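You operate a simulated robot arm through the tools that you are given. There is no shell and no other tool. Be economical: measure what you need, move in short steps, check, and stop when the job is done.

You are at the controls of a simulated robot arm. One attempt, no reset.

## Task
Band the orange bundle that the yellow ring gauge won't pass.
Fine: try the gauge on all three, put it back, use the band named on the yellow card.

The check looks at the end state, three seconds after you hand in, the way a careful person would. Anything else that was tipped, shoved, dropped, spilled or broken makes it a failure.

## Robot
A 7-joint arm with a two-finger parallel gripper, fixed in place. Base frame: the origin is at the foot of the arm, x ahead of it, y to its left, z up; the work surface is at about z = 0. Readings come in mm, rad, newtons and seconds.
With the tool pointing down near the work surface it reaches from about 240 to 620 mm from the base axis. Its first joint turns from -1.152 to 1.152 rad. Payload 2.6 kg.
The TCP is the grasp point between the finger pads, 30 mm short of the fingertips. In the tool frame z runs along the fingers and y along their closing line. The gripper opens to 94 mm. The fingers are 28 mm wide and 10 mm thick; the gripper's body (50 by 96 mm) begins 55 mm behind the TCP.
Orientation is that of the tool frame in the base frame, as a unit quaternion [w, x, y, z]. With the fingers straight down and closing along the base's y, the tool's x points along the base's -x, its y along +y and its z along -z.

## Interface
- The arm moves only by the tool step_arm. Its argument "moves" is a list of rows, each a list of 7 numbers: the shift along the tool's x, y, z in units of 500 mm (1.0 is 500 mm), then the turn, a rotation vector about the tool's x, y, z in units of 90 degrees (1.0 is 90 degrees), then the finger opening in m, from 0 to 0.094. In form: [[dx, dy, dz, rx, ry, rz, gripper], ...]. A call has 1 to 12 rows; each row is the pose to reach, as a shift and turn from the pose commanded when the call began, along the tool's axes at that moment. A call with a number of a shift or a turn outside -1 to 1 is refused whole. A row lasts 0.2 s, in which the tool goes at most 50 mm and 0.15 rad; a call with a longer step from one row to the next is refused whole, and so is a gripper value outside its range. Where a pose cannot be reached the arm comes as near as it can. A force on the tool above 70 N (or 10 N above the force at the start of the call, whichever is more), or a blocked arm, ends the call early, and 0.2 s more pass. The fingers move at their own pace (about 72 mm/s each) and stop on an object; they squeeze with about 26 N. The grip force told is the motor's: it shows also when the fingers shut on nothing. Time passes only in rows, and 0.2 s behind the last, so rows that repeat a pose let the fingers close. It gives the time, the measured TCP pose, the force on the tool (base axes), the opening and the grip force at its end, in the units of the frame above (readings bear some noise), with the torque about the TCP (base axes, N m) and any sound that the robot's microphone picked up, and new pictures: "views" is both (left out), scene, wrist or none.
- Cameras (640 x 400 px; columns grow to the right, rows downward): "scene" is fixed at [52.8, 462, 554]; the picture's right is [-0.46, -0.89, 0.00], its down [-0.60, 0.31, -0.73] and it looks along [0.65, -0.34, -0.68] (base axes); focal length 228 px, centre (320, 200). "wrist" rides on the gripper at [76, 14, -102] in the tool frame; the picture's right is [-0.18, 0.98, 0.00], its down [-0.75, -0.14, -0.64] and it looks along [-0.63, -0.12, 0.77] (tool axes); focal length 243 px, centre (320, 200). There is no depth. A picture from a camera that has moved, and an enlarged one, comes with that camera's place and axes in the base frame and with its lens.
- close_up(camera, box): a new picture of the part [left, top, right, bottom] of that camera's present view, enlarged. No time passes.
- sign_off(): hands the job in; it is judged then, once.

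Go step by step. Nothing tells you positions but the pictures and the camera data: compare them with the known pose of the tool, close in by small moves and look again before you grip or let go. The budget is 120 turns and 200 pictures, counting those below and the enlarged ones. Unless the task says otherwise, let go and move clear before handing in, and close with one line.

The tools are called after "Emit:" by a JSON object that holds its "method" and its "body". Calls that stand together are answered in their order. step_arm: Moves the arm, as the interface text tells. Its arguments: {"type":"object","properties":{"moves":{"type":"array","items":{"type":"array","items":{"type":"number"}}},"views":{"type":"string","enum":["both","scene","wrist","none"]}},"required":["moves"]} The other tools are called the same way: close_up (camera, box) takes an enlarged picture of a part of a camera's view; sign_off () hands the job in.

At the start:

```text
time_s: 0.0
tool_pos: [322.4, 206.1, 395.9]
orientation: [0.0, 0.0, 1.0, -0.001]
wrist_force: [-0.1, 0.0, 0.2]
moment: [-0.04, 0.04, 0.02]
width: 94.0
grip_force: 0.0
```

scene: 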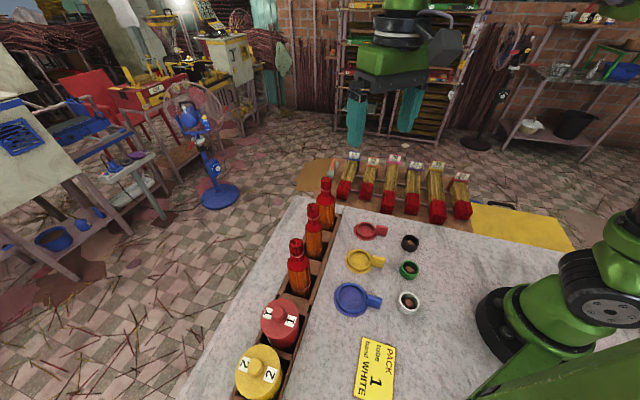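
wrist: 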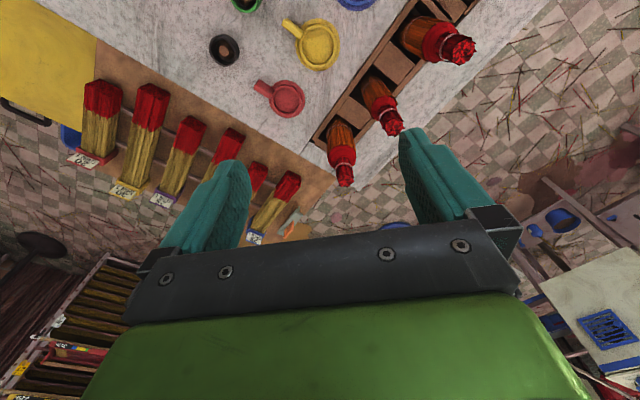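

I see a bench with three orange bundles standing in a rack, three ring gauges (red, yellow, blue), three bands (black, green, white) and a yellow card. I'll enlarge these first.

Emit:
{"method": "close_up", "body": {"camera": "scene", "box": [230, 170, 430, 295]}}

Emit:
{"method": "close_up", "body": {"camera": "scene", "box": [220, 275, 420, 400]}}

Emit:
{"method": "close_up", "body": {"camera": "wrist", "box": [200, 0, 500, 188]}}

```text
3.20 times, centred on (330, 232) of scene
camera zoom: at [52.8, 462.0, 554.0], right [-0.46, -0.89, 0.0], down [-0.6, 0.31, -0.73], along [0.65, -0.34, -0.68], focal length 728 px, centre (288, 96)
```

zoom: 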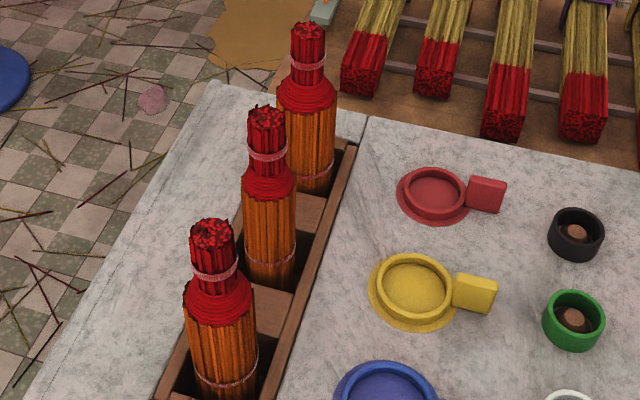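

```text
3.20 times, centred on (320, 338) of scene
camera zoom: at [52.8, 462.0, 554.0], right [-0.46, -0.89, 0.0], down [-0.6, 0.31, -0.73], along [0.65, -0.34, -0.68], focal length 728 px, centre (320, -240)
```

zoom: 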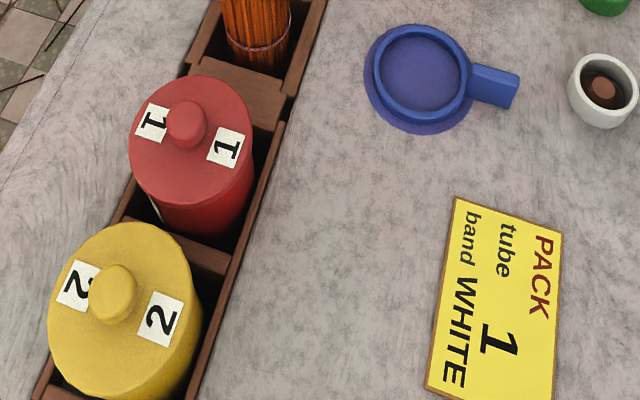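

```text
2.13 times, centred on (350, 94) of wrist
camera zoom: at [246.9, 221.3, 499.2], right [0.18, 0.98, 0.0], down [0.75, -0.14, 0.64], along [0.63, -0.12, -0.77], focal length 516 px, centre (256, 426)
```

zoom: 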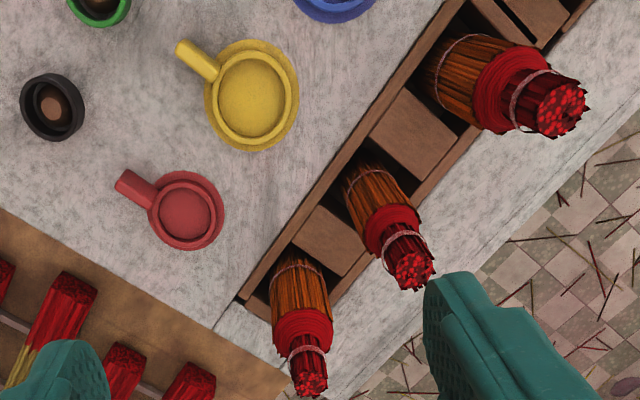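

Card: white band. By triangulating, the bundles stand in a row near (324,375), (404,296) and (483,219) with tops at z≈170, and the yellow gauge is near (310,206) with its handle pointing back toward the base. I'll turn the tool so that the camera looks over the ring side.

Emit:
{"method": "step_arm", "body": {"moves": [[0, 0, 0, 0, 0, 0.085, 0.094], [0, 0, 0, 0, 0, 0.17, 0.094], [0, 0, 0, 0, 0, 0.255, 0.094], [0, 0, 0, 0, 0, 0.34, 0.094], [0, 0, 0, 0, 0, 0.425, 0.094], [0, 0, 0, 0, 0, 0.51, 0.094], [0, 0, 0, 0, 0, 0.595, 0.094], [0, 0, 0, 0, 0, 0.68, 0.094]], "views": "wrist"}}

```text
time_s: 1.8
tool_pos: [322.2, 207.8, 396.4]
orientation: [0.0, 0.511, 0.86, 0.001]
wrist_force: [0.1, 0.2, 0.7]
moment: [-0.01, 0.01, 0.02]
width: 93.9
grip_force: 0.1
camera wrist: at [299.2, 280.9, 499.8], right [0.95, 0.31, 0.0], down [0.24, -0.73, 0.64], along [0.2, -0.61, -0.77], focal length 243 px, centre (320, 200)
```

wrist: 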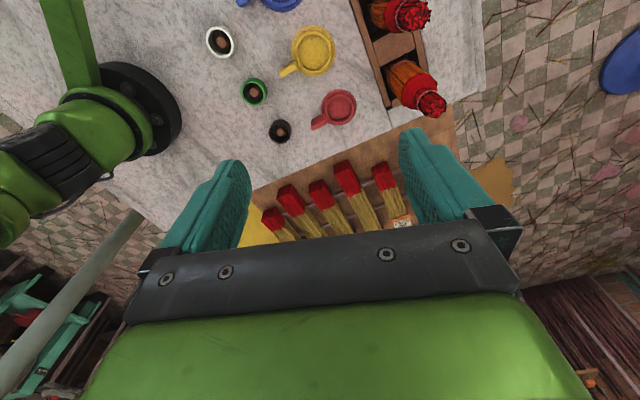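

The turn works, so the tool x axis now points at about 119°. I'll carry on with the turn.

Emit:
{"method": "step_arm", "body": {"moves": [[0, 0, 0, 0, 0, 0.085, 0.094], [0, 0, 0, 0, 0, 0.17, 0.094], [0, 0, 0, 0, 0, 0.255, 0.094], [0, 0, 0, 0, 0, 0.34, 0.094], [0, 0, 0, 0, 0, 0.425, 0.094], [0, 0, 0, 0, 0, 0.51, 0.094], [0, 0, 0, 0, 0, 0.595, 0.094], [0, 0, 0, 0, 0, 0.68, 0.094]], "views": "wrist"}}

```text
time_s: 3.6
tool_pos: [322.2, 206.8, 395.8]
orientation: [-0.001, 0.877, 0.48, 0.0]
wrist_force: [-0.1, -0.5, 0.7]
moment: [0.0, -0.01, 0.02]
width: 94.0
grip_force: 0.1
camera wrist: at [376.2, 263.5, 498.9], right [0.73, -0.68, 0.0], down [-0.52, -0.56, 0.64], along [-0.44, -0.47, -0.77], focal length 243 px, centre (320, 200)
```

wrist: 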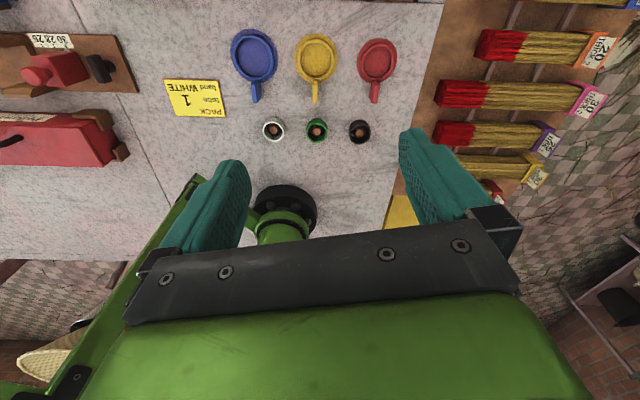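

The yellow gauge's ring is at about (308,203), with its handle along 225° to about (266,158). I'll go above the handle with tool x at 45°.

Emit:
{"method": "step_arm", "body": {"moves": [[-0.016, -0.005, 0.07, 0, 0, 0.02, 0.05], [-0.033, -0.011, 0.14, 0, 0, 0.04, 0.05], [-0.049, -0.016, 0.21, 0, 0, 0.06, 0.05], [-0.065, -0.022, 0.28, 0, 0, 0.08, 0.05], [-0.082, -0.027, 0.35, 0, 0, 0.1, 0.05], [-0.098, -0.033, 0.42, 0, 0, 0.12, 0.05], [-0.1146, -0.0382, 0.49, 0, 0, 0.138, 0.05]]}}

```text
time_s: 5.2
tool_pos: [275.6, 169.5, 150.9]
orientation: [0.0, 0.923, 0.384, 0.0]
wrist_force: [0.2, -0.2, -0.2]
moment: [0.0, 0.0, 0.03]
width: 49.9
grip_force: 0.1
camera wrist: at [340.2, 213.9, 254.8], right [0.57, -0.82, 0.0], down [-0.63, -0.44, 0.64], along [-0.53, -0.36, -0.77], focal length 243 px, centre (320, 200)
```

scene: 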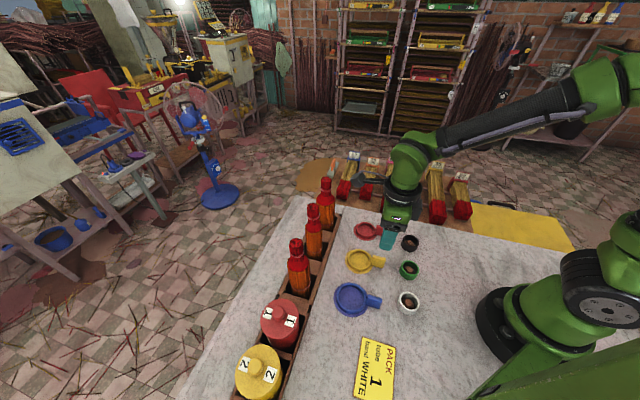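
wrist: 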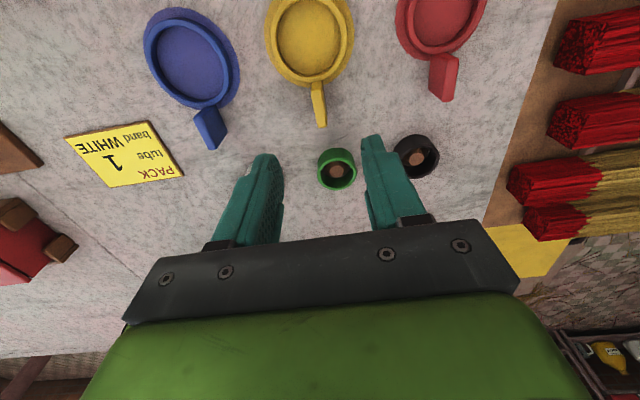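

Emit:
{"method": "close_up", "body": {"camera": "wrist", "box": [220, 0, 420, 125]}}

Emit:
{"method": "close_up", "body": {"camera": "scene", "box": [325, 215, 453, 295]}}

```text
3.20 times, centred on (320, 62) of wrist
camera zoom: at [340.2, 213.9, 254.8], right [0.57, -0.82, 0.0], down [-0.63, -0.44, 0.64], along [-0.53, -0.36, -0.77], focal length 776 px, centre (320, 640)
```

zoom: 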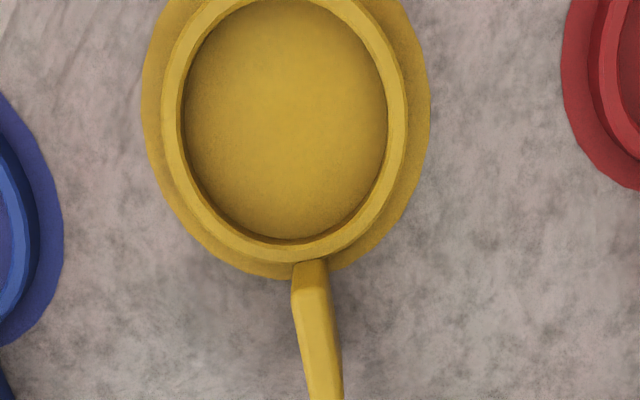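

```text
5.00 times, centred on (389, 255) of scene
camera zoom: at [52.8, 462.0, 554.0], right [-0.46, -0.89, 0.0], down [-0.6, 0.31, -0.73], along [0.65, -0.34, -0.68], focal length 1138 px, centre (-25, -75)
```

zoom: 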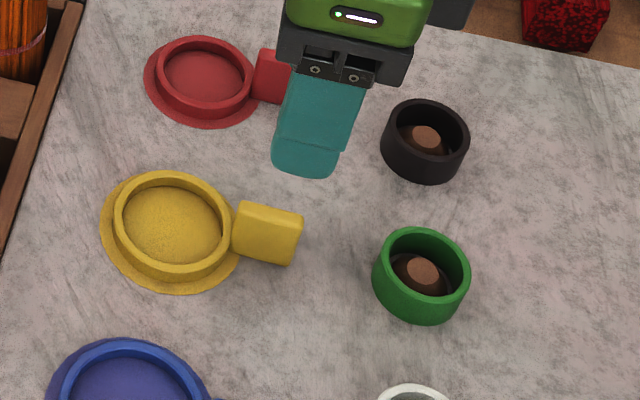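

The gauge has an upright plate handle about 10 mm thick, which is easy to grip, and the ring's inner diameter is about 54 mm. I'll descend over the handle and check.

Emit:
{"method": "step_arm", "body": {"moves": [[0.004, -0.003, 0.06, 0, 0, 0, 0.05], [0.004, -0.003, 0.12, 0, 0, 0, 0.05], [0.004, -0.003, 0.17, 0, 0, 0, 0.05]]}}

```text
time_s: 6.0
tool_pos: [276.4, 170.7, 65.9]
orientation: [0.0, 0.923, 0.385, -0.001]
wrist_force: [-0.5, -0.2, -0.8]
moment: [0.0, 0.02, 0.0]
width: 49.9
grip_force: 0.1
camera wrist: at [340.1, 214.3, 169.4], right [0.57, -0.82, 0.0], down [-0.63, -0.44, 0.64], along [-0.53, -0.36, -0.77], focal length 243 px, centre (320, 200)
```

scene: 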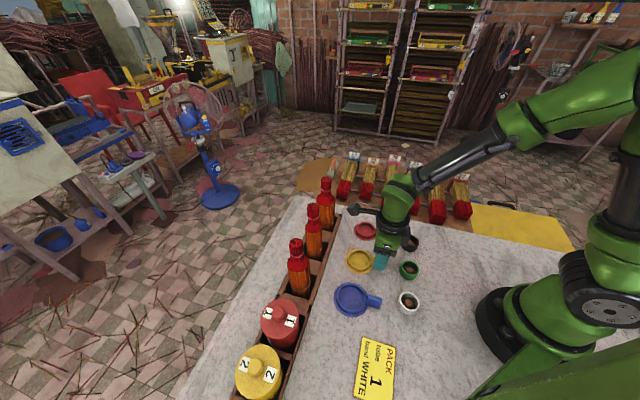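
wrist: 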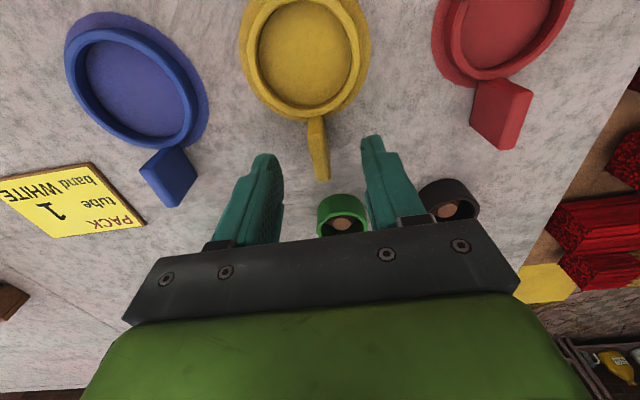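

The handle sits between the fingers. I'll go down to the grip height and close.

Emit:
{"method": "step_arm", "body": {"moves": [[0, 0, 0.03, 0, 0, 0, 0.05], [0, 0, 0.058, 0, 0, 0, 0.05], [0, 0, 0.058, 0, 0, 0, 0.0], [0, 0, 0.058, 0, 0, 0, 0.0], [0, 0, 0.058, 0, 0, 0, 0.0], [0, 0, 0.058, 0, 0, 0, 0.0]], "views": "wrist"}}

```text
time_s: 7.4
tool_pos: [275.9, 170.6, 36.0]
orientation: [0.0, 0.923, 0.384, 0.0]
wrist_force: [-0.4, -0.5, -0.2]
moment: [-0.02, -0.02, -0.01]
width: 13.7
grip_force: 25.6
camera wrist: at [339.8, 214.9, 140.5], right [0.57, -0.82, 0.0], down [-0.63, -0.44, 0.64], along [-0.53, -0.36, -0.77], focal length 243 px, centre (320, 200)
```

wrist: 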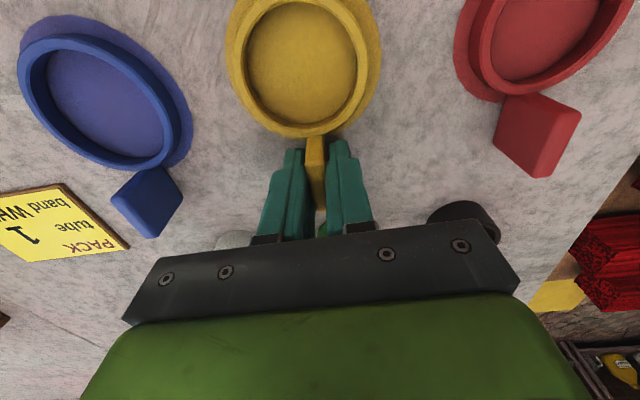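

I have the gauge by the handle; I'll note the home pose as (275.9,170.6,36.0). I'll lift it clear and hover over the middle bundle.

Emit:
{"method": "step_arm", "body": {"moves": [[0, 0, -0.05, 0, 0, 0, 0], [0, 0, -0.13, 0, 0, 0, 0], [0, 0, -0.21, 0, 0, 0, 0], [0, 0, -0.29, 0, 0, 0, 0], [0, 0, -0.36, 0, 0, 0, 0], [0, 0, -0.4, 0, 0, 0, 0], [0.07, 0.001, -0.4, 0, 0, 0, 0], [0.14, 0.002, -0.4, 0, 0, 0, 0], [0.21, 0.004, -0.4, 0, 0, 0, 0], [0.252, 0.005, -0.4, 0, 0, 0, 0], [0.252, 0.005, -0.4, 0, 0, 0, 0]]}}

```text
time_s: 9.8
tool_pos: [366.8, 258.3, 235.9]
orientation: [0.001, 0.923, 0.385, 0.0]
wrist_force: [-0.4, -0.4, -1.2]
moment: [0.02, 0.0, -0.01]
width: 13.7
grip_force: 25.6
camera wrist: at [430.8, 302.7, 339.7], right [0.57, -0.82, 0.0], down [-0.63, -0.44, 0.64], along [-0.53, -0.36, -0.77], focal length 243 px, centre (320, 200)
```

scene: 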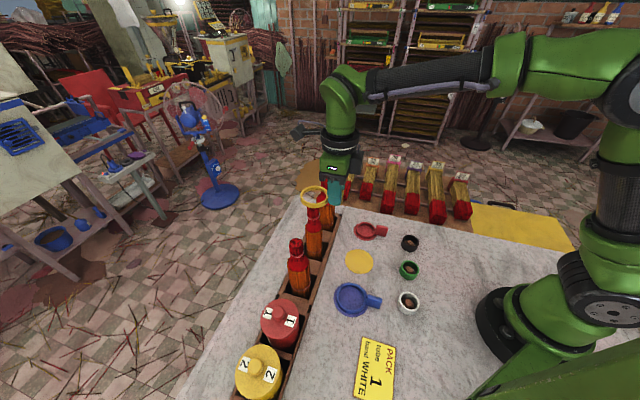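
wrist: 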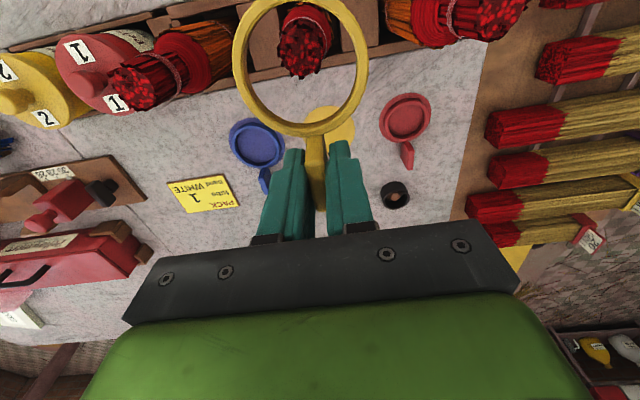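

Emit:
{"method": "close_up", "body": {"camera": "wrist", "box": [200, 0, 420, 138]}}

Emit:
{"method": "close_up", "body": {"camera": "scene", "box": [270, 160, 398, 240]}}

```text
2.90 times, centred on (310, 69) of wrist
camera zoom: at [430.8, 302.7, 339.7], right [0.57, -0.82, 0.0], down [-0.63, -0.44, 0.64], along [-0.53, -0.36, -0.77], focal length 703 px, centre (349, 580)
```

zoom: 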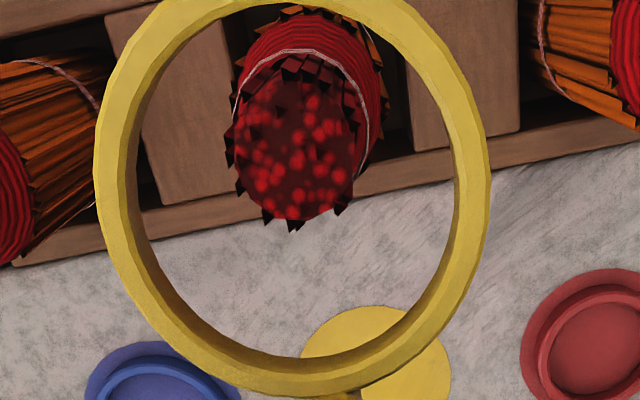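

```text
5.00 times, centred on (334, 200) of scene
camera zoom: at [52.8, 462.0, 554.0], right [-0.46, -0.89, 0.0], down [-0.6, 0.31, -0.73], along [0.65, -0.34, -0.68], focal length 1138 px, centre (250, 200)
```

zoom: 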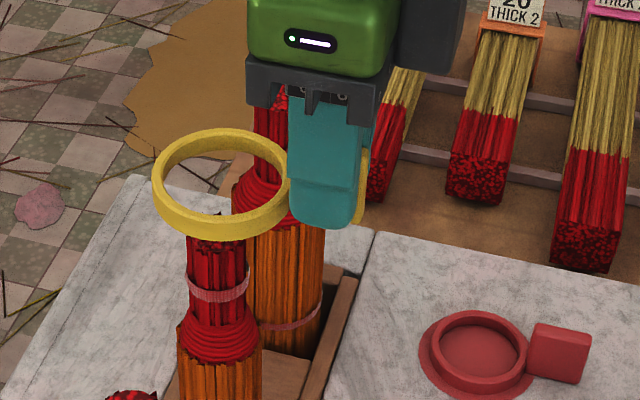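

The ring is centred over the middle bundle within a few mm, and the shoulders are near z≈100. I'll lower it so the ring plane matches the neck top, to centre it directly.

Emit:
{"method": "step_arm", "body": {"moves": [[0.003, -0.002, 0.03, 0, 0, 0, 0], [0.003, -0.002, 0.06, 0, 0, 0, 0], [0.003, -0.002, 0.082, 0, 0, 0, 0], [0.003, -0.002, 0.082, 0, 0, 0, 0]], "views": "none"}}

Emit:
{"method": "close_up", "body": {"camera": "wrist", "box": [200, 0, 420, 138]}}

Emit:
{"method": "close_up", "body": {"camera": "scene", "box": [270, 170, 398, 250]}}

```text
time_s: 10.8
tool_pos: [366.2, 260.5, 195.4]
orientation: [0.0, 0.923, 0.385, -0.001]
wrist_force: [0.2, 0.7, -1.1]
moment: [-0.01, 0.0, 0.04]
width: 13.4
grip_force: 26.4
```

```text
2.90 times, centred on (310, 69) of wrist
camera zoom: at [431.0, 305.0, 299.3], right [0.57, -0.82, 0.0], down [-0.63, -0.44, 0.64], along [-0.53, -0.36, -0.77], focal length 703 px, centre (349, 580)
```

zoom: 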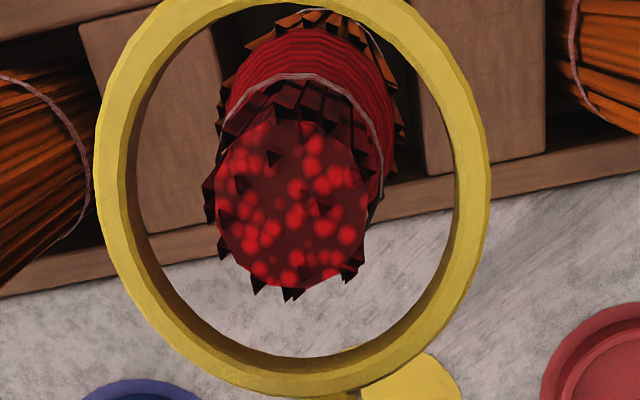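

```text
5.00 times, centred on (334, 210) of scene
camera zoom: at [52.8, 462.0, 554.0], right [-0.46, -0.89, 0.0], down [-0.6, 0.31, -0.73], along [0.65, -0.34, -0.68], focal length 1138 px, centre (250, 150)
```

zoom: 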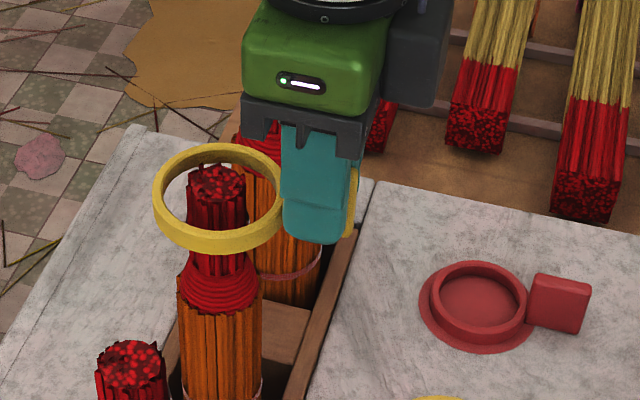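

Ring and neck are nearly concentric. I'll lower toward the shoulder in small steps.

Emit:
{"method": "step_arm", "body": {"moves": [[0, 0, 0.03, 0, 0, 0, 0], [0, 0, 0.06, 0, 0, 0, 0], [0, 0, 0.09, 0, 0, 0, 0], [0, 0, 0.09, 0, 0, 0, 0]], "views": "none"}}

Emit:
{"method": "close_up", "body": {"camera": "wrist", "box": [200, 0, 420, 138]}}

Emit:
{"method": "close_up", "body": {"camera": "scene", "box": [270, 170, 398, 250]}}

```text
time_s: 11.8
tool_pos: [366.4, 259.3, 150.5]
orientation: [-0.001, 0.923, 0.384, 0.0]
wrist_force: [0.1, 0.1, -0.8]
moment: [-0.03, -0.01, 0.0]
width: 13.7
grip_force: 26.3
```

```text
2.90 times, centred on (310, 69) of wrist
camera zoom: at [431.3, 304.6, 254.2], right [0.57, -0.82, 0.0], down [-0.63, -0.43, 0.64], along [-0.53, -0.36, -0.77], focal length 703 px, centre (349, 580)
```

zoom: 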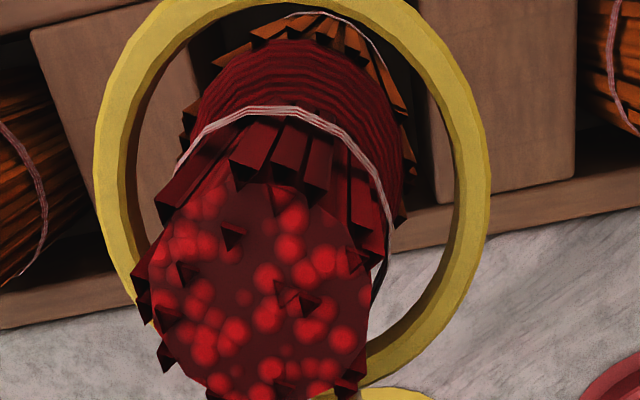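

```text
5.00 times, centred on (334, 210) of scene
camera zoom: at [52.8, 462.0, 554.0], right [-0.46, -0.89, 0.0], down [-0.6, 0.31, -0.73], along [0.65, -0.34, -0.68], focal length 1138 px, centre (250, 150)
```

zoom: 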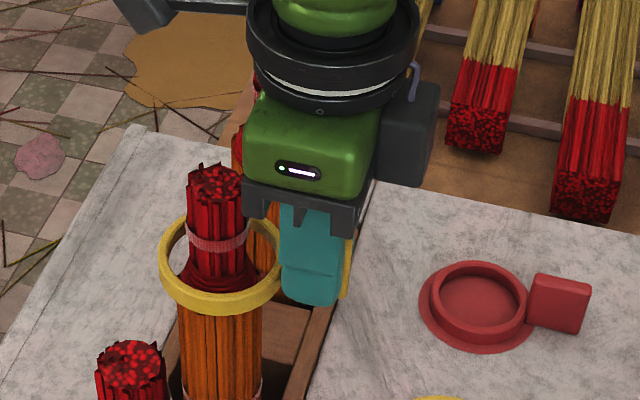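

Centred on the shoulder with no contact. I'll carry on past the shoulder.

Emit:
{"method": "step_arm", "body": {"moves": [[0, 0, 0.01, 0, 0, 0, 0], [0, 0, 0.02, 0, 0, 0, 0], [0, 0, 0.03, 0, 0, 0, 0], [0, 0, 0.04, 0, 0, 0, 0], [0, 0, 0.049, 0, 0, 0, 0], [0, 0, 0.049, 0, 0, 0, 0]], "views": "none"}}

Emit:
{"method": "close_up", "body": {"camera": "wrist", "box": [200, 0, 420, 138]}}

Emit:
{"method": "close_up", "body": {"camera": "scene", "box": [270, 170, 398, 250]}}

```text
time_s: 13.2
tool_pos: [366.7, 259.9, 125.3]
orientation: [0.0, 0.923, 0.384, 0.0]
wrist_force: [1.1, 0.2, -0.3]
moment: [0.02, -0.01, -0.05]
width: 13.8
grip_force: 25.8
```

```text
2.90 times, centred on (310, 69) of wrist
camera zoom: at [430.5, 305.3, 229.8], right [0.57, -0.82, 0.0], down [-0.63, -0.44, 0.64], along [-0.53, -0.36, -0.77], focal length 703 px, centre (349, 580)
```

zoom: 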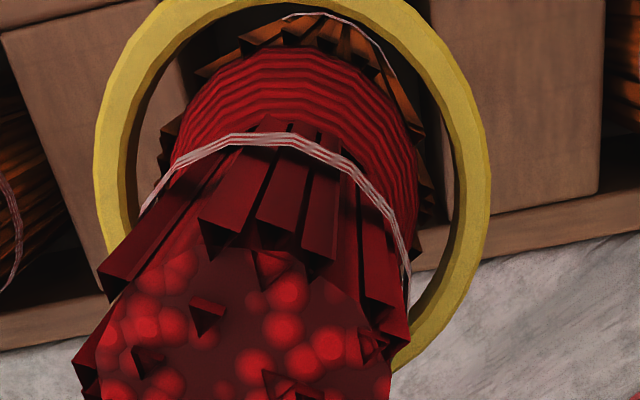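

```text
5.00 times, centred on (334, 210) of scene
camera zoom: at [52.8, 462.0, 554.0], right [-0.46, -0.89, 0.0], down [-0.6, 0.31, -0.73], along [0.65, -0.34, -0.68], focal length 1138 px, centre (250, 150)
```

zoom: 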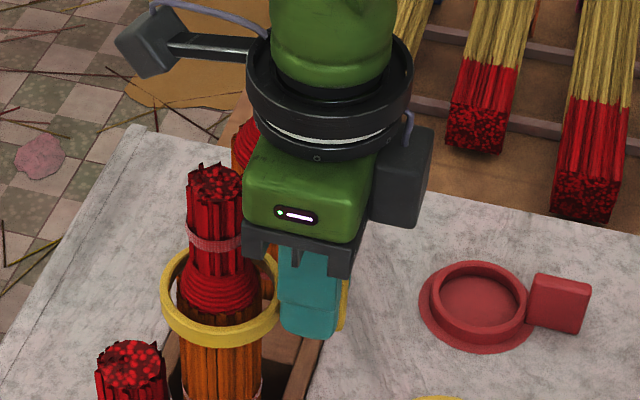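

The gauge passes the middle bundle freely, going beyond the shoulder with no force. I'll lift it off and go to the near bundle.

Emit:
{"method": "step_arm", "body": {"moves": [[0, 0, -0.05, 0, 0, 0, 0], [0, 0, -0.12, 0, 0, 0, 0], [0, 0, -0.19, 0, 0, 0, 0], [0, 0, -0.22, 0, 0, 0, 0], [0, -0.07, -0.22, 0, 0, 0, 0], [-0.001, -0.14, -0.22, 0, 0, 0, 0], [-0.001, -0.2, -0.22, 0, 0, 0, 0], [-0.001, -0.224, -0.22, 0, 0, 0, 0], [-0.001, -0.224, -0.18, 0, 0, 0, 0], [-0.001, -0.224, -0.16, 0, 0, 0, 0], [-0.001, -0.224, -0.16, 0, 0, 0, 0]], "views": "none"}}

Emit:
{"method": "close_up", "body": {"camera": "wrist", "box": [200, 0, 420, 138]}}

Emit:
{"method": "close_up", "body": {"camera": "scene", "box": [250, 200, 378, 280]}}

```text
time_s: 15.6
tool_pos: [288.0, 339.5, 205.6]
orientation: [0.0, 0.923, 0.384, 0.0]
wrist_force: [-0.2, -0.4, -0.9]
moment: [-0.01, 0.01, 0.02]
width: 13.6
grip_force: 26.0
```

```text
2.90 times, centred on (310, 69) of wrist
camera zoom: at [352.0, 383.5, 309.7], right [0.57, -0.82, 0.0], down [-0.63, -0.44, 0.64], along [-0.53, -0.36, -0.77], focal length 703 px, centre (349, 580)
```

zoom: 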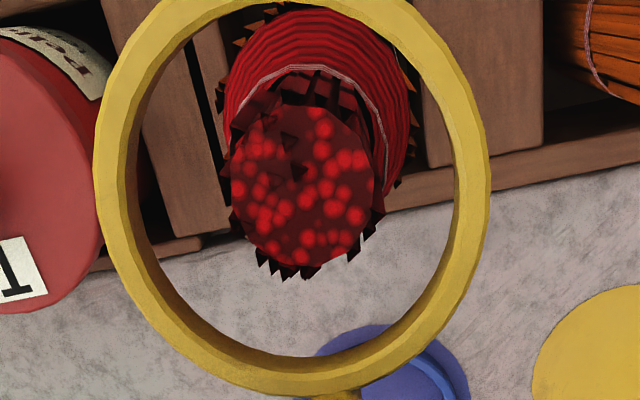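

```text
5.00 times, centred on (314, 240) of scene
camera zoom: at [52.8, 462.0, 554.0], right [-0.46, -0.89, 0.0], down [-0.6, 0.31, -0.73], along [0.65, -0.34, -0.68], focal length 1138 px, centre (350, 0)
```

zoom: 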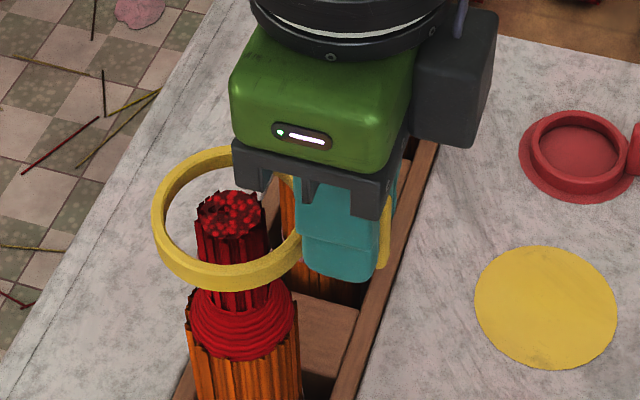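

The near bundle sits about 1 mm off in tool y. I'll correct that and lower to just above the shoulder.

Emit:
{"method": "step_arm", "body": {"moves": [[0, 0.003, 0.03, 0, 0, 0, 0], [0, 0.003, 0.06, 0, 0, 0, 0], [0, 0.003, 0.09, 0, 0, 0, 0], [0, 0.003, 0.111, 0, 0, 0, 0], [0, 0.003, 0.111, 0, 0, 0, 0]], "views": "none"}}

Emit:
{"method": "close_up", "body": {"camera": "wrist", "box": [200, 0, 420, 138]}}

Emit:
{"method": "close_up", "body": {"camera": "scene", "box": [250, 200, 378, 280]}}

```text
time_s: 16.8
tool_pos: [288.7, 337.7, 150.6]
orientation: [0.0, 0.923, 0.384, 0.0]
wrist_force: [-0.7, 0.2, -1.6]
moment: [0.02, 0.0, 0.03]
width: 13.7
grip_force: 26.1
```

```text
2.90 times, centred on (310, 69) of wrist
camera zoom: at [353.0, 382.2, 253.6], right [0.57, -0.82, 0.0], down [-0.63, -0.43, 0.64], along [-0.53, -0.36, -0.77], focal length 703 px, centre (349, 580)
```

zoom: 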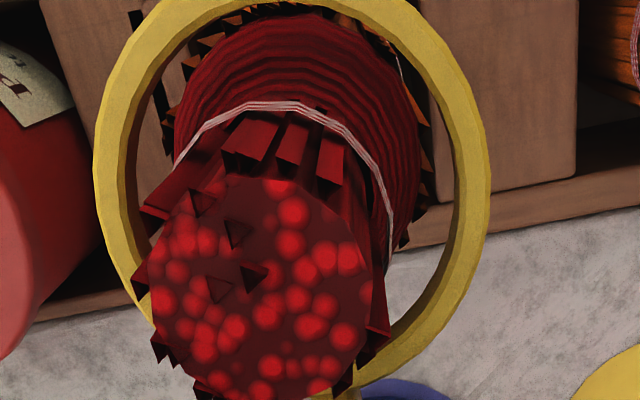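

```text
5.00 times, centred on (314, 240) of scene
camera zoom: at [52.8, 462.0, 554.0], right [-0.46, -0.89, 0.0], down [-0.6, 0.31, -0.73], along [0.65, -0.34, -0.68], focal length 1138 px, centre (350, 0)
```

zoom: 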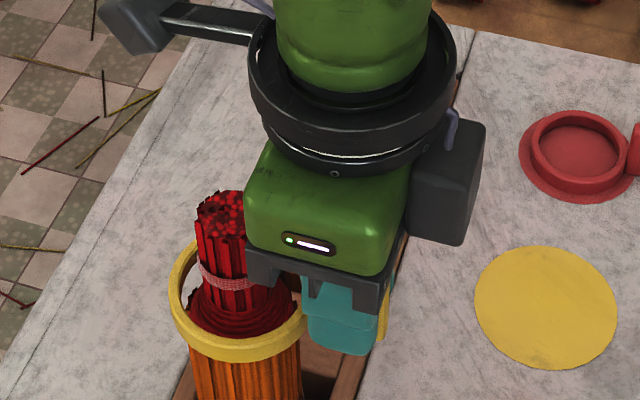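

In the scene view the ring sits about 2.5 mm outward of the body axis. I'll correct that before going on.

Emit:
{"method": "step_arm", "body": {"moves": [[-0.005, 0.001, 0, 0, 0, 0, 0], [-0.005, 0.001, 0, 0, 0, 0, 0]], "views": "none"}}

Emit:
{"method": "close_up", "body": {"camera": "wrist", "box": [200, 0, 420, 138]}}

Emit:
{"method": "close_up", "body": {"camera": "scene", "box": [270, 230, 334, 270]}}

```text
time_s: 17.4
tool_pos: [286.9, 335.3, 150.4]
orientation: [0.001, 0.924, 0.384, 0.0]
wrist_force: [0.8, 0.7, -0.8]
moment: [0.02, -0.02, 0.0]
width: 13.6
grip_force: 25.8
```

```text
2.90 times, centred on (310, 69) of wrist
camera zoom: at [351.3, 380.4, 254.1], right [0.57, -0.82, 0.0], down [-0.63, -0.44, 0.64], along [-0.53, -0.36, -0.77], focal length 703 px, centre (349, 580)
```

zoom: 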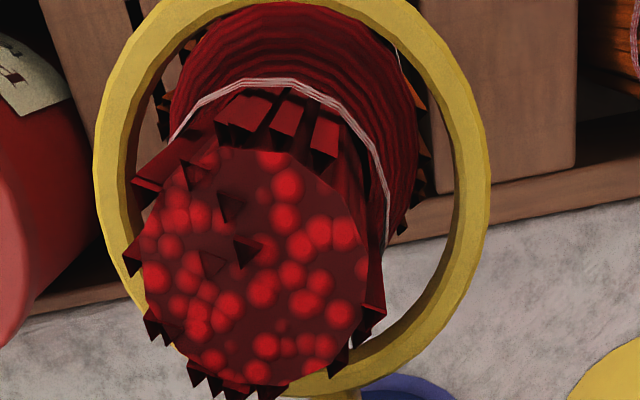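

```text
10.00 times, centred on (302, 250) of scene
camera zoom: at [52.8, 462.0, 554.0], right [-0.46, -0.89, 0.0], down [-0.6, 0.31, -0.73], along [0.65, -0.34, -0.68], focal length 2276 px, centre (500, -300)
```

zoom: 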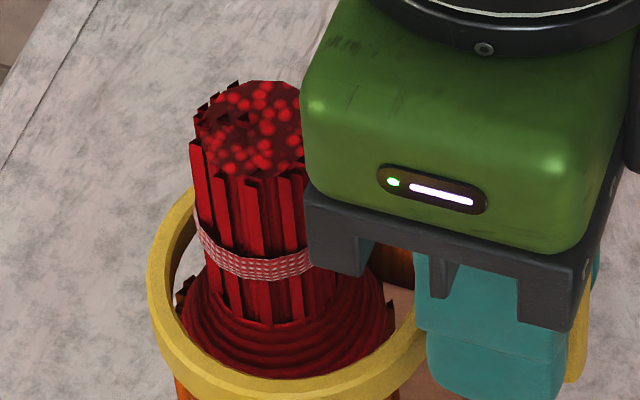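

Slightly overcorrected, so I'll move back about 1 mm and descend slowly.

Emit:
{"method": "step_arm", "body": {"moves": [[0.0025, 0, 0, 0, 0, 0, 0], [0.0025, 0, 0.006, 0, 0, 0, 0], [0.0025, 0, 0.012, 0, 0, 0, 0], [0.0025, 0, 0.018, 0, 0, 0, 0], [0.0025, 0, 0.018, 0, 0, 0, 0]], "views": "none"}}

Emit:
{"method": "close_up", "body": {"camera": "wrist", "box": [200, 0, 420, 138]}}

Emit:
{"method": "close_up", "body": {"camera": "scene", "box": [270, 235, 334, 275]}}

```text
time_s: 18.6
tool_pos: [287.2, 335.2, 139.7]
orientation: [0.0, 0.923, 0.384, 0.0]
wrist_force: [-0.5, -0.4, -0.5]
moment: [-0.04, 0.04, -0.01]
width: 13.5
grip_force: 26.0
```

```text
2.90 times, centred on (310, 69) of wrist
camera zoom: at [352.2, 381.0, 244.5], right [0.57, -0.82, 0.0], down [-0.63, -0.44, 0.64], along [-0.53, -0.36, -0.77], focal length 703 px, centre (349, 580)
```

zoom: 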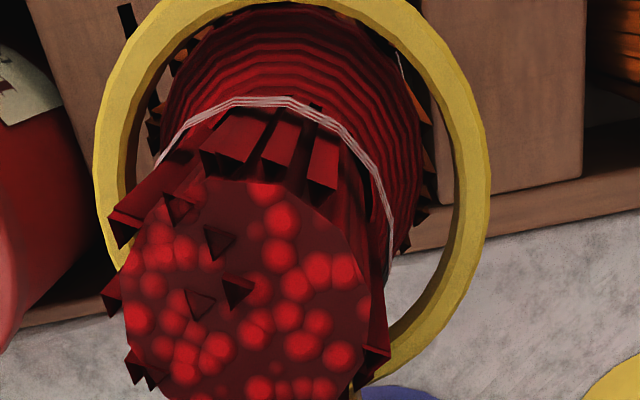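

```text
10.00 times, centred on (302, 255) of scene
camera zoom: at [52.8, 462.0, 554.0], right [-0.46, -0.89, 0.0], down [-0.6, 0.31, -0.73], along [0.65, -0.34, -0.68], focal length 2276 px, centre (500, -350)
```

zoom: 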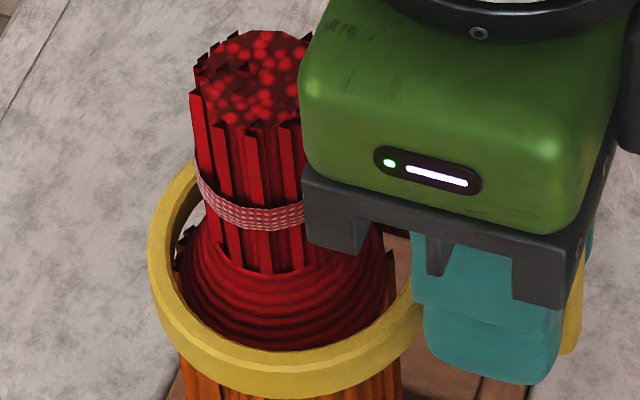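

Emit:
{"method": "step_arm", "body": {"moves": [[0, 0, 0.006, 0, 0, 0, 0], [0, 0, 0.012, 0, 0, 0, 0], [0, 0, 0.018, 0, 0, 0, 0], [0, 0, 0.024, 0, 0, 0, 0], [0, 0, 0.028, 0, 0, 0, 0], [0, 0, 0.028, 0, 0, 0, 0]], "views": "none"}}

Emit:
{"method": "close_up", "body": {"camera": "wrist", "box": [200, 0, 420, 138]}}

Emit:
{"method": "close_up", "body": {"camera": "scene", "box": [270, 235, 334, 275]}}

```text
time_s: 20.0
tool_pos: [289.0, 337.5, 126.5]
orientation: [0.0, 0.923, 0.385, 0.0]
wrist_force: [1.4, 0.4, -1.1]
moment: [0.02, -0.01, 0.01]
width: 14.0
grip_force: 26.1
```

```text
2.90 times, centred on (310, 69) of wrist
camera zoom: at [352.3, 380.9, 230.7], right [0.57, -0.82, 0.0], down [-0.63, -0.44, 0.64], along [-0.53, -0.36, -0.77], focal length 703 px, centre (349, 580)
```

zoom: 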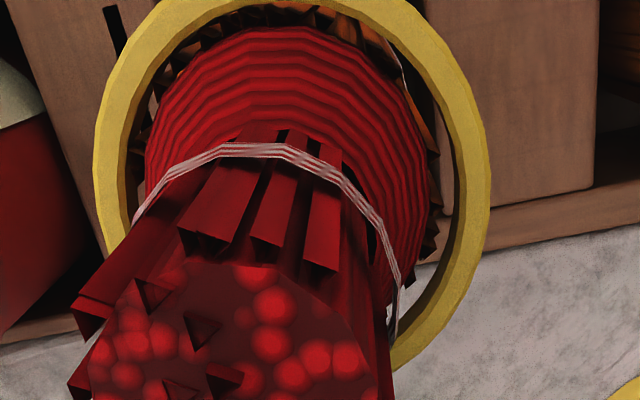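

```text
10.00 times, centred on (302, 255) of scene
camera zoom: at [52.8, 462.0, 554.0], right [-0.46, -0.89, 0.0], down [-0.6, 0.31, -0.73], along [0.65, -0.34, -0.68], focal length 2276 px, centre (500, -350)
```

zoom: 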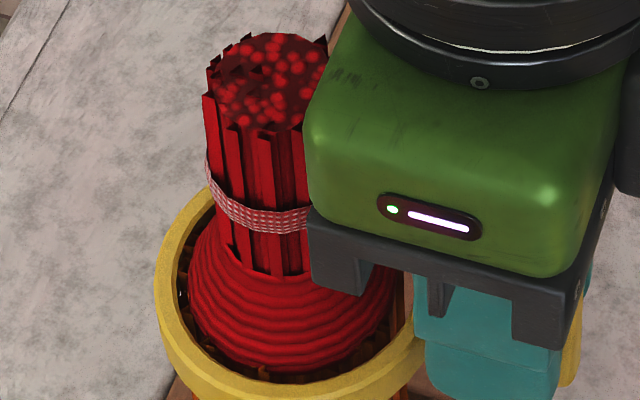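

It passes the near bundle as well. The bundle shifted a millimetre or two against the ring, so I'll ease the ring outward to centre it, lift straight off and check it.

Emit:
{"method": "step_arm", "body": {"moves": [[0.003, 0, 0, 0, 0, 0, 0], [0.003, 0, -0.02, 0, 0, 0, 0], [0.003, 0, -0.05, 0, 0, 0, 0], [0.003, 0, -0.09, 0, 0, 0, 0], [0.003, 0, -0.15, 0, 0, 0, 0], [0.003, 0, -0.22, 0, 0, 0, 0], [0.003, 0, -0.22, 0, 0, 0, 0]], "views": "none"}}

Emit:
{"method": "close_up", "body": {"camera": "scene", "box": [250, 200, 378, 280]}}

```text
time_s: 21.6
tool_pos: [287.6, 336.4, 238.3]
orientation: [0.0, 0.924, 0.383, 0.0]
wrist_force: [0.0, 0.2, -1.0]
moment: [0.0, -0.01, 0.05]
width: 13.6
grip_force: 26.2
```

```text
5.00 times, centred on (314, 240) of scene
camera zoom: at [52.8, 462.0, 554.0], right [-0.46, -0.89, 0.0], down [-0.6, 0.31, -0.73], along [0.65, -0.34, -0.68], focal length 1138 px, centre (350, 0)
```

zoom: 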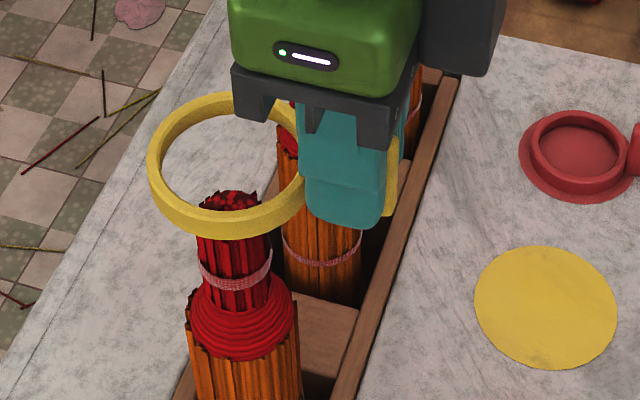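

The near bundle is standing as before. Now the far one.

Emit:
{"method": "step_arm", "body": {"moves": [[0, 0.07, 0, 0, 0, 0, 0], [0, 0.15, 0, 0, 0, 0, 0], [0, 0.23, 0, 0, 0, 0, 0], [0, 0.31, 0, 0, 0, 0, 0], [0, 0.39, 0, 0, 0, 0, 0], [0, 0.44, 0, 0, 0, 0, 0], [0, 0.44, 0.03, 0, 0, 0, 0], [0, 0.44, 0.06, 0, 0, 0, 0], [0, 0.44, 0.06, 0, 0, 0, 0]], "views": "none"}}

Emit:
{"method": "close_up", "body": {"camera": "wrist", "box": [200, 0, 420, 138]}}

Emit:
{"method": "close_up", "body": {"camera": "scene", "box": [290, 160, 386, 220]}}

```text
time_s: 23.6
tool_pos: [446.8, 183.3, 206.5]
orientation: [0.0, 0.923, 0.384, 0.0]
wrist_force: [0.4, -0.3, -2.0]
moment: [-0.01, 0.0, 0.02]
width: 13.7
grip_force: 26.4
```

```text
2.90 times, centred on (310, 69) of wrist
camera zoom: at [509.4, 227.3, 311.5], right [0.57, -0.82, 0.0], down [-0.63, -0.44, 0.64], along [-0.53, -0.36, -0.77], focal length 703 px, centre (349, 580)
```

zoom: 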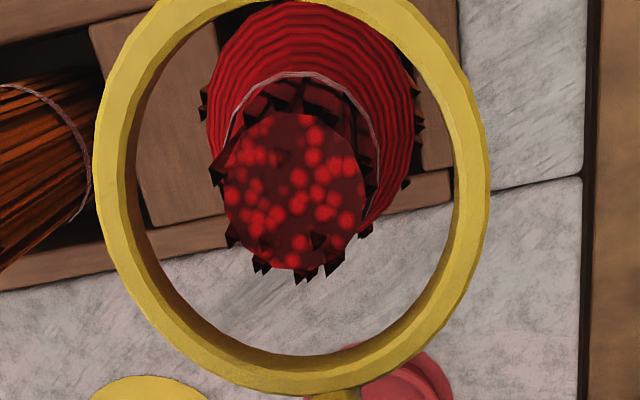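

```text
6.67 times, centred on (338, 190) of scene
camera zoom: at [52.8, 462.0, 554.0], right [-0.46, -0.89, 0.0], down [-0.6, 0.31, -0.73], along [0.65, -0.34, -0.68], focal length 1517 px, centre (200, 267)
```

zoom: 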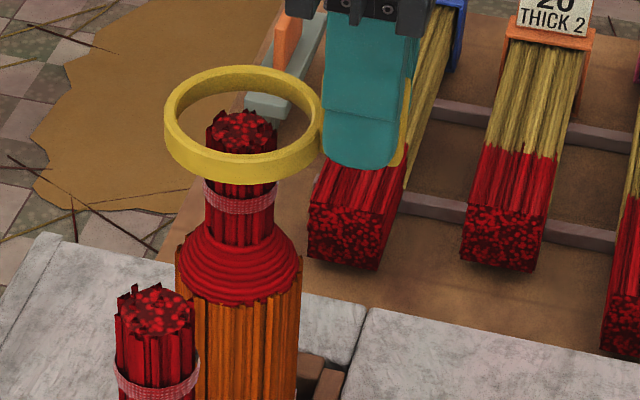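

The far bundle's shoulder is about 56 mm, wider than the gauge's bore. I'll still try it gently, lowering carefully and watching the force.

Emit:
{"method": "step_arm", "body": {"moves": [[0.002, 0, 0.03, 0, 0, 0, 0], [0.002, 0, 0.06, 0, 0, 0, 0], [0.002, 0, 0.09, 0, 0, 0, 0], [0.002, 0, 0.115, 0, 0, 0, 0], [0.002, 0, 0.115, 0, 0, 0, 0]], "views": "none"}}

Emit:
{"method": "close_up", "body": {"camera": "wrist", "box": [200, 0, 420, 138]}}

Emit:
{"method": "close_up", "body": {"camera": "scene", "box": [290, 170, 386, 230]}}

```text
time_s: 24.8
tool_pos: [445.5, 182.6, 149.1]
orientation: [0.0, 0.923, 0.384, -0.001]
wrist_force: [-0.2, -0.4, -0.6]
moment: [-0.03, 0.01, -0.02]
width: 13.7
grip_force: 26.2
```

```text
2.90 times, centred on (310, 69) of wrist
camera zoom: at [510.0, 227.5, 253.1], right [0.57, -0.82, 0.0], down [-0.63, -0.43, 0.64], along [-0.53, -0.36, -0.77], focal length 703 px, centre (349, 580)
```

zoom: 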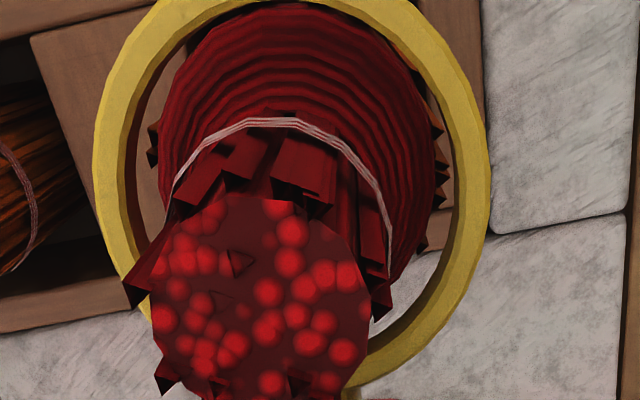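

```text
6.67 times, centred on (338, 200) of scene
camera zoom: at [52.8, 462.0, 554.0], right [-0.46, -0.89, 0.0], down [-0.6, 0.31, -0.73], along [0.65, -0.34, -0.68], focal length 1517 px, centre (200, 200)
```

zoom: 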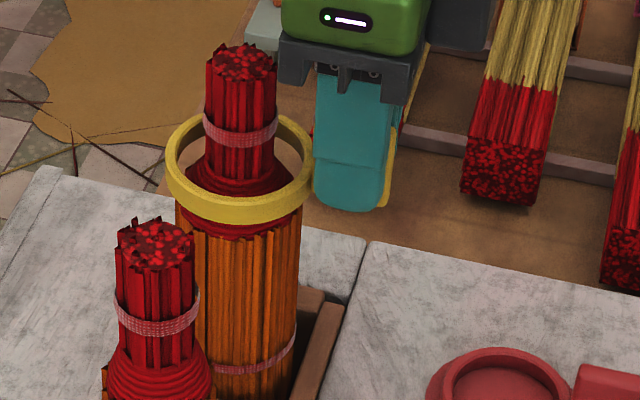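

Emit:
{"method": "step_arm", "body": {"moves": [[0, 0, 0.004, 0, 0, 0, 0], [0, 0, 0.008, 0, 0, 0, 0], [0, 0, 0.012, 0, 0, 0, 0]], "views": "none"}}

Emit:
{"method": "close_up", "body": {"camera": "scene", "box": [290, 170, 386, 230]}}

```text
time_s: 25.6
tool_pos: [447.5, 183.2, 142.8]
orientation: [-0.001, 0.923, 0.385, 0.0]
wrist_force: [0.6, -0.1, -0.8]
moment: [0.0, 0.0, -0.01]
width: 13.6
grip_force: 25.7
```

```text
6.67 times, centred on (338, 200) of scene
camera zoom: at [52.8, 462.0, 554.0], right [-0.46, -0.89, 0.0], down [-0.6, 0.31, -0.73], along [0.65, -0.34, -0.68], focal length 1517 px, centre (200, 200)
```

zoom: 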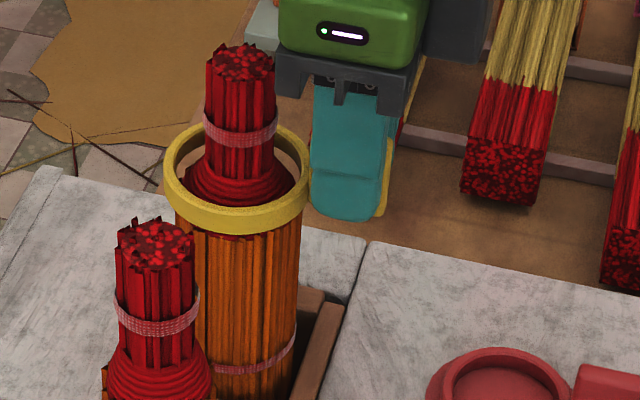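

Emit:
{"method": "step_arm", "body": {"moves": [[0, 0, 0.004, 0, 0, 0, 0], [0, 0, 0.008, 0, 0, 0, 0]], "views": "none"}}

Emit:
{"method": "close_up", "body": {"camera": "scene", "box": [290, 170, 386, 230]}}

```text
time_s: 26.2
tool_pos: [445.8, 182.9, 139.2]
orientation: [0.0, 0.923, 0.385, 0.0]
wrist_force: [-0.5, 0.8, -1.4]
moment: [0.02, 0.01, 0.02]
width: 13.6
grip_force: 26.1
```

```text
6.67 times, centred on (338, 200) of scene
camera zoom: at [52.8, 462.0, 554.0], right [-0.46, -0.89, 0.0], down [-0.6, 0.31, -0.73], along [0.65, -0.34, -0.68], focal length 1517 px, centre (200, 200)
```

zoom: 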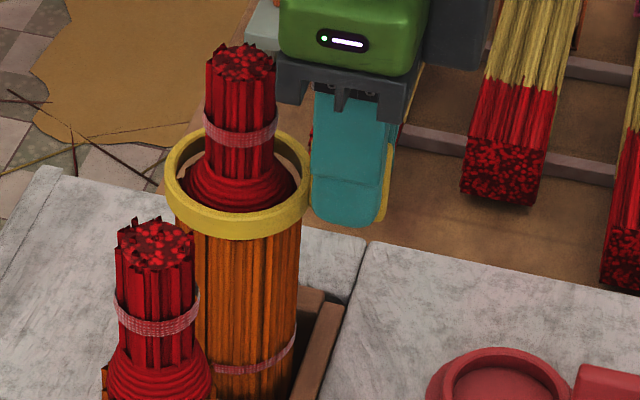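

Emit:
{"method": "step_arm", "body": {"moves": [[0, 0, 0.004, 0, 0, 0, 0], [0, 0, 0.008, 0, 0, 0, 0]], "views": "none"}}

Emit:
{"method": "close_up", "body": {"camera": "scene", "box": [306, 175, 370, 215]}}

Emit:
{"method": "close_up", "body": {"camera": "wrist", "box": [200, 0, 420, 138]}}

```text
time_s: 26.8
tool_pos: [446.1, 182.5, 136.0]
orientation: [-0.001, 0.924, 0.384, 0.001]
wrist_force: [-0.7, 0.8, 1.8]
moment: [0.08, 0.06, 0.08]
width: 13.7
grip_force: 26.3
```

```text
10.00 times, centred on (338, 195) of scene
camera zoom: at [52.8, 462.0, 554.0], right [-0.46, -0.89, 0.0], down [-0.6, 0.31, -0.73], along [0.65, -0.34, -0.68], focal length 2276 px, centre (140, 250)
```

zoom: 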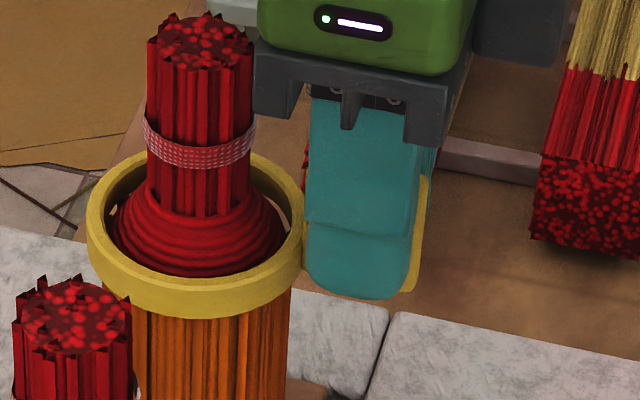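

```text
2.90 times, centred on (310, 69) of wrist
camera zoom: at [510.8, 227.6, 240.2], right [0.57, -0.82, 0.0], down [-0.63, -0.44, 0.64], along [-0.53, -0.36, -0.77], focal length 703 px, centre (349, 580)
```

zoom: 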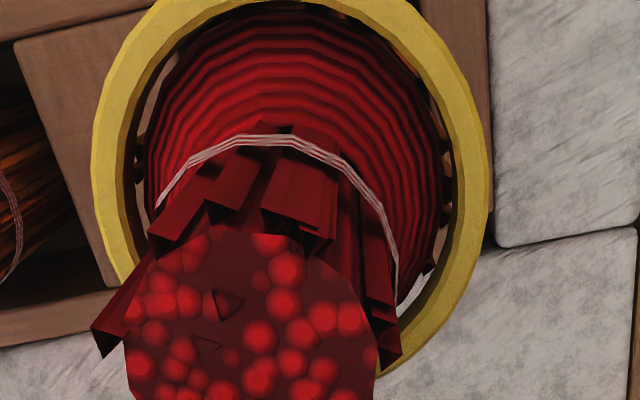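

First contact, a 3 N rise, with the shoulder filling the bore. One more 2 mm nudge should confirm it.

Emit:
{"method": "step_arm", "body": {"moves": [[0, 0, 0.004, 0, 0, 0, 0], [0, 0, 0.004, 0, 0, 0, 0]], "views": "none"}}

```text
time_s: 27.4
tool_pos: [447.0, 182.5, 135.8]
orientation: [0.0, 0.923, 0.385, 0.002]
wrist_force: [-3.5, -1.9, 18.0]
moment: [0.39, -0.35, 0.05]
width: 13.9
grip_force: 26.2
```

Blocked at 18 N, so the far bundle is the one the gauge won't pass. I'll lift off and carry the gauge back above its mark.

Emit:
{"method": "step_arm", "body": {"moves": [[0, 0, -0.01, 0, 0, 0, 0], [0, 0, -0.06, 0, 0, 0, 0], [0, 0, -0.13, 0, 0, 0, 0], [0, 0, -0.2, 0, 0, 0, 0], [-0.05, -0.04, -0.2, 0, 0, 0, 0], [-0.1, -0.085, -0.2, 0, 0, 0, 0], [-0.15, -0.13, -0.2, 0, 0, 0, 0], [-0.21, -0.18, -0.2, 0, 0, 0, 0], [-0.2565, -0.223, -0.2, 0, 0, 0, 0], [-0.2565, -0.223, -0.12, 0, 0, 0, 0], [-0.2565, -0.223, -0.04, 0, 0, 0, 0], [-0.2565, -0.223, 0.04, 0, 0, 0, 0]]}}

```text
time_s: 30.0
tool_pos: [274.5, 170.2, 114.5]
orientation: [0.001, 0.923, 0.385, 0.001]
wrist_force: [0.7, -0.6, -1.0]
moment: [0.01, 0.03, -0.03]
width: 14.2
grip_force: 25.6
camera wrist: at [339.6, 215.8, 218.1], right [0.57, -0.82, 0.0], down [-0.63, -0.44, 0.64], along [-0.53, -0.36, -0.77], focal length 243 px, centre (320, 200)
```

scene: 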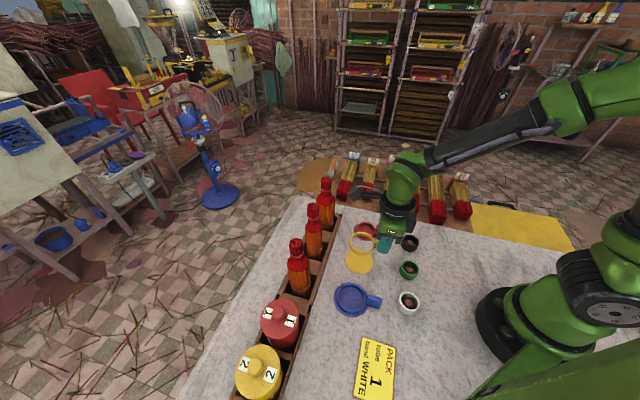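
wrist: 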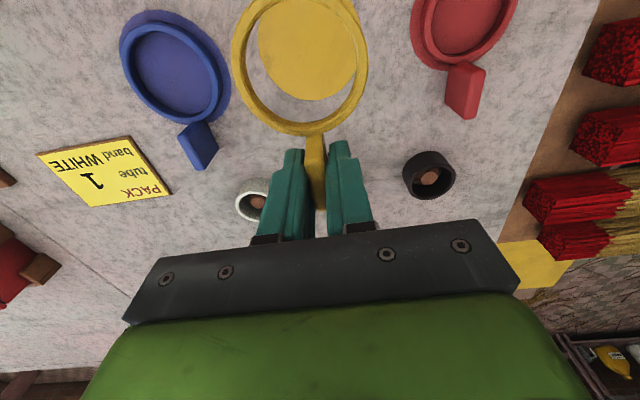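

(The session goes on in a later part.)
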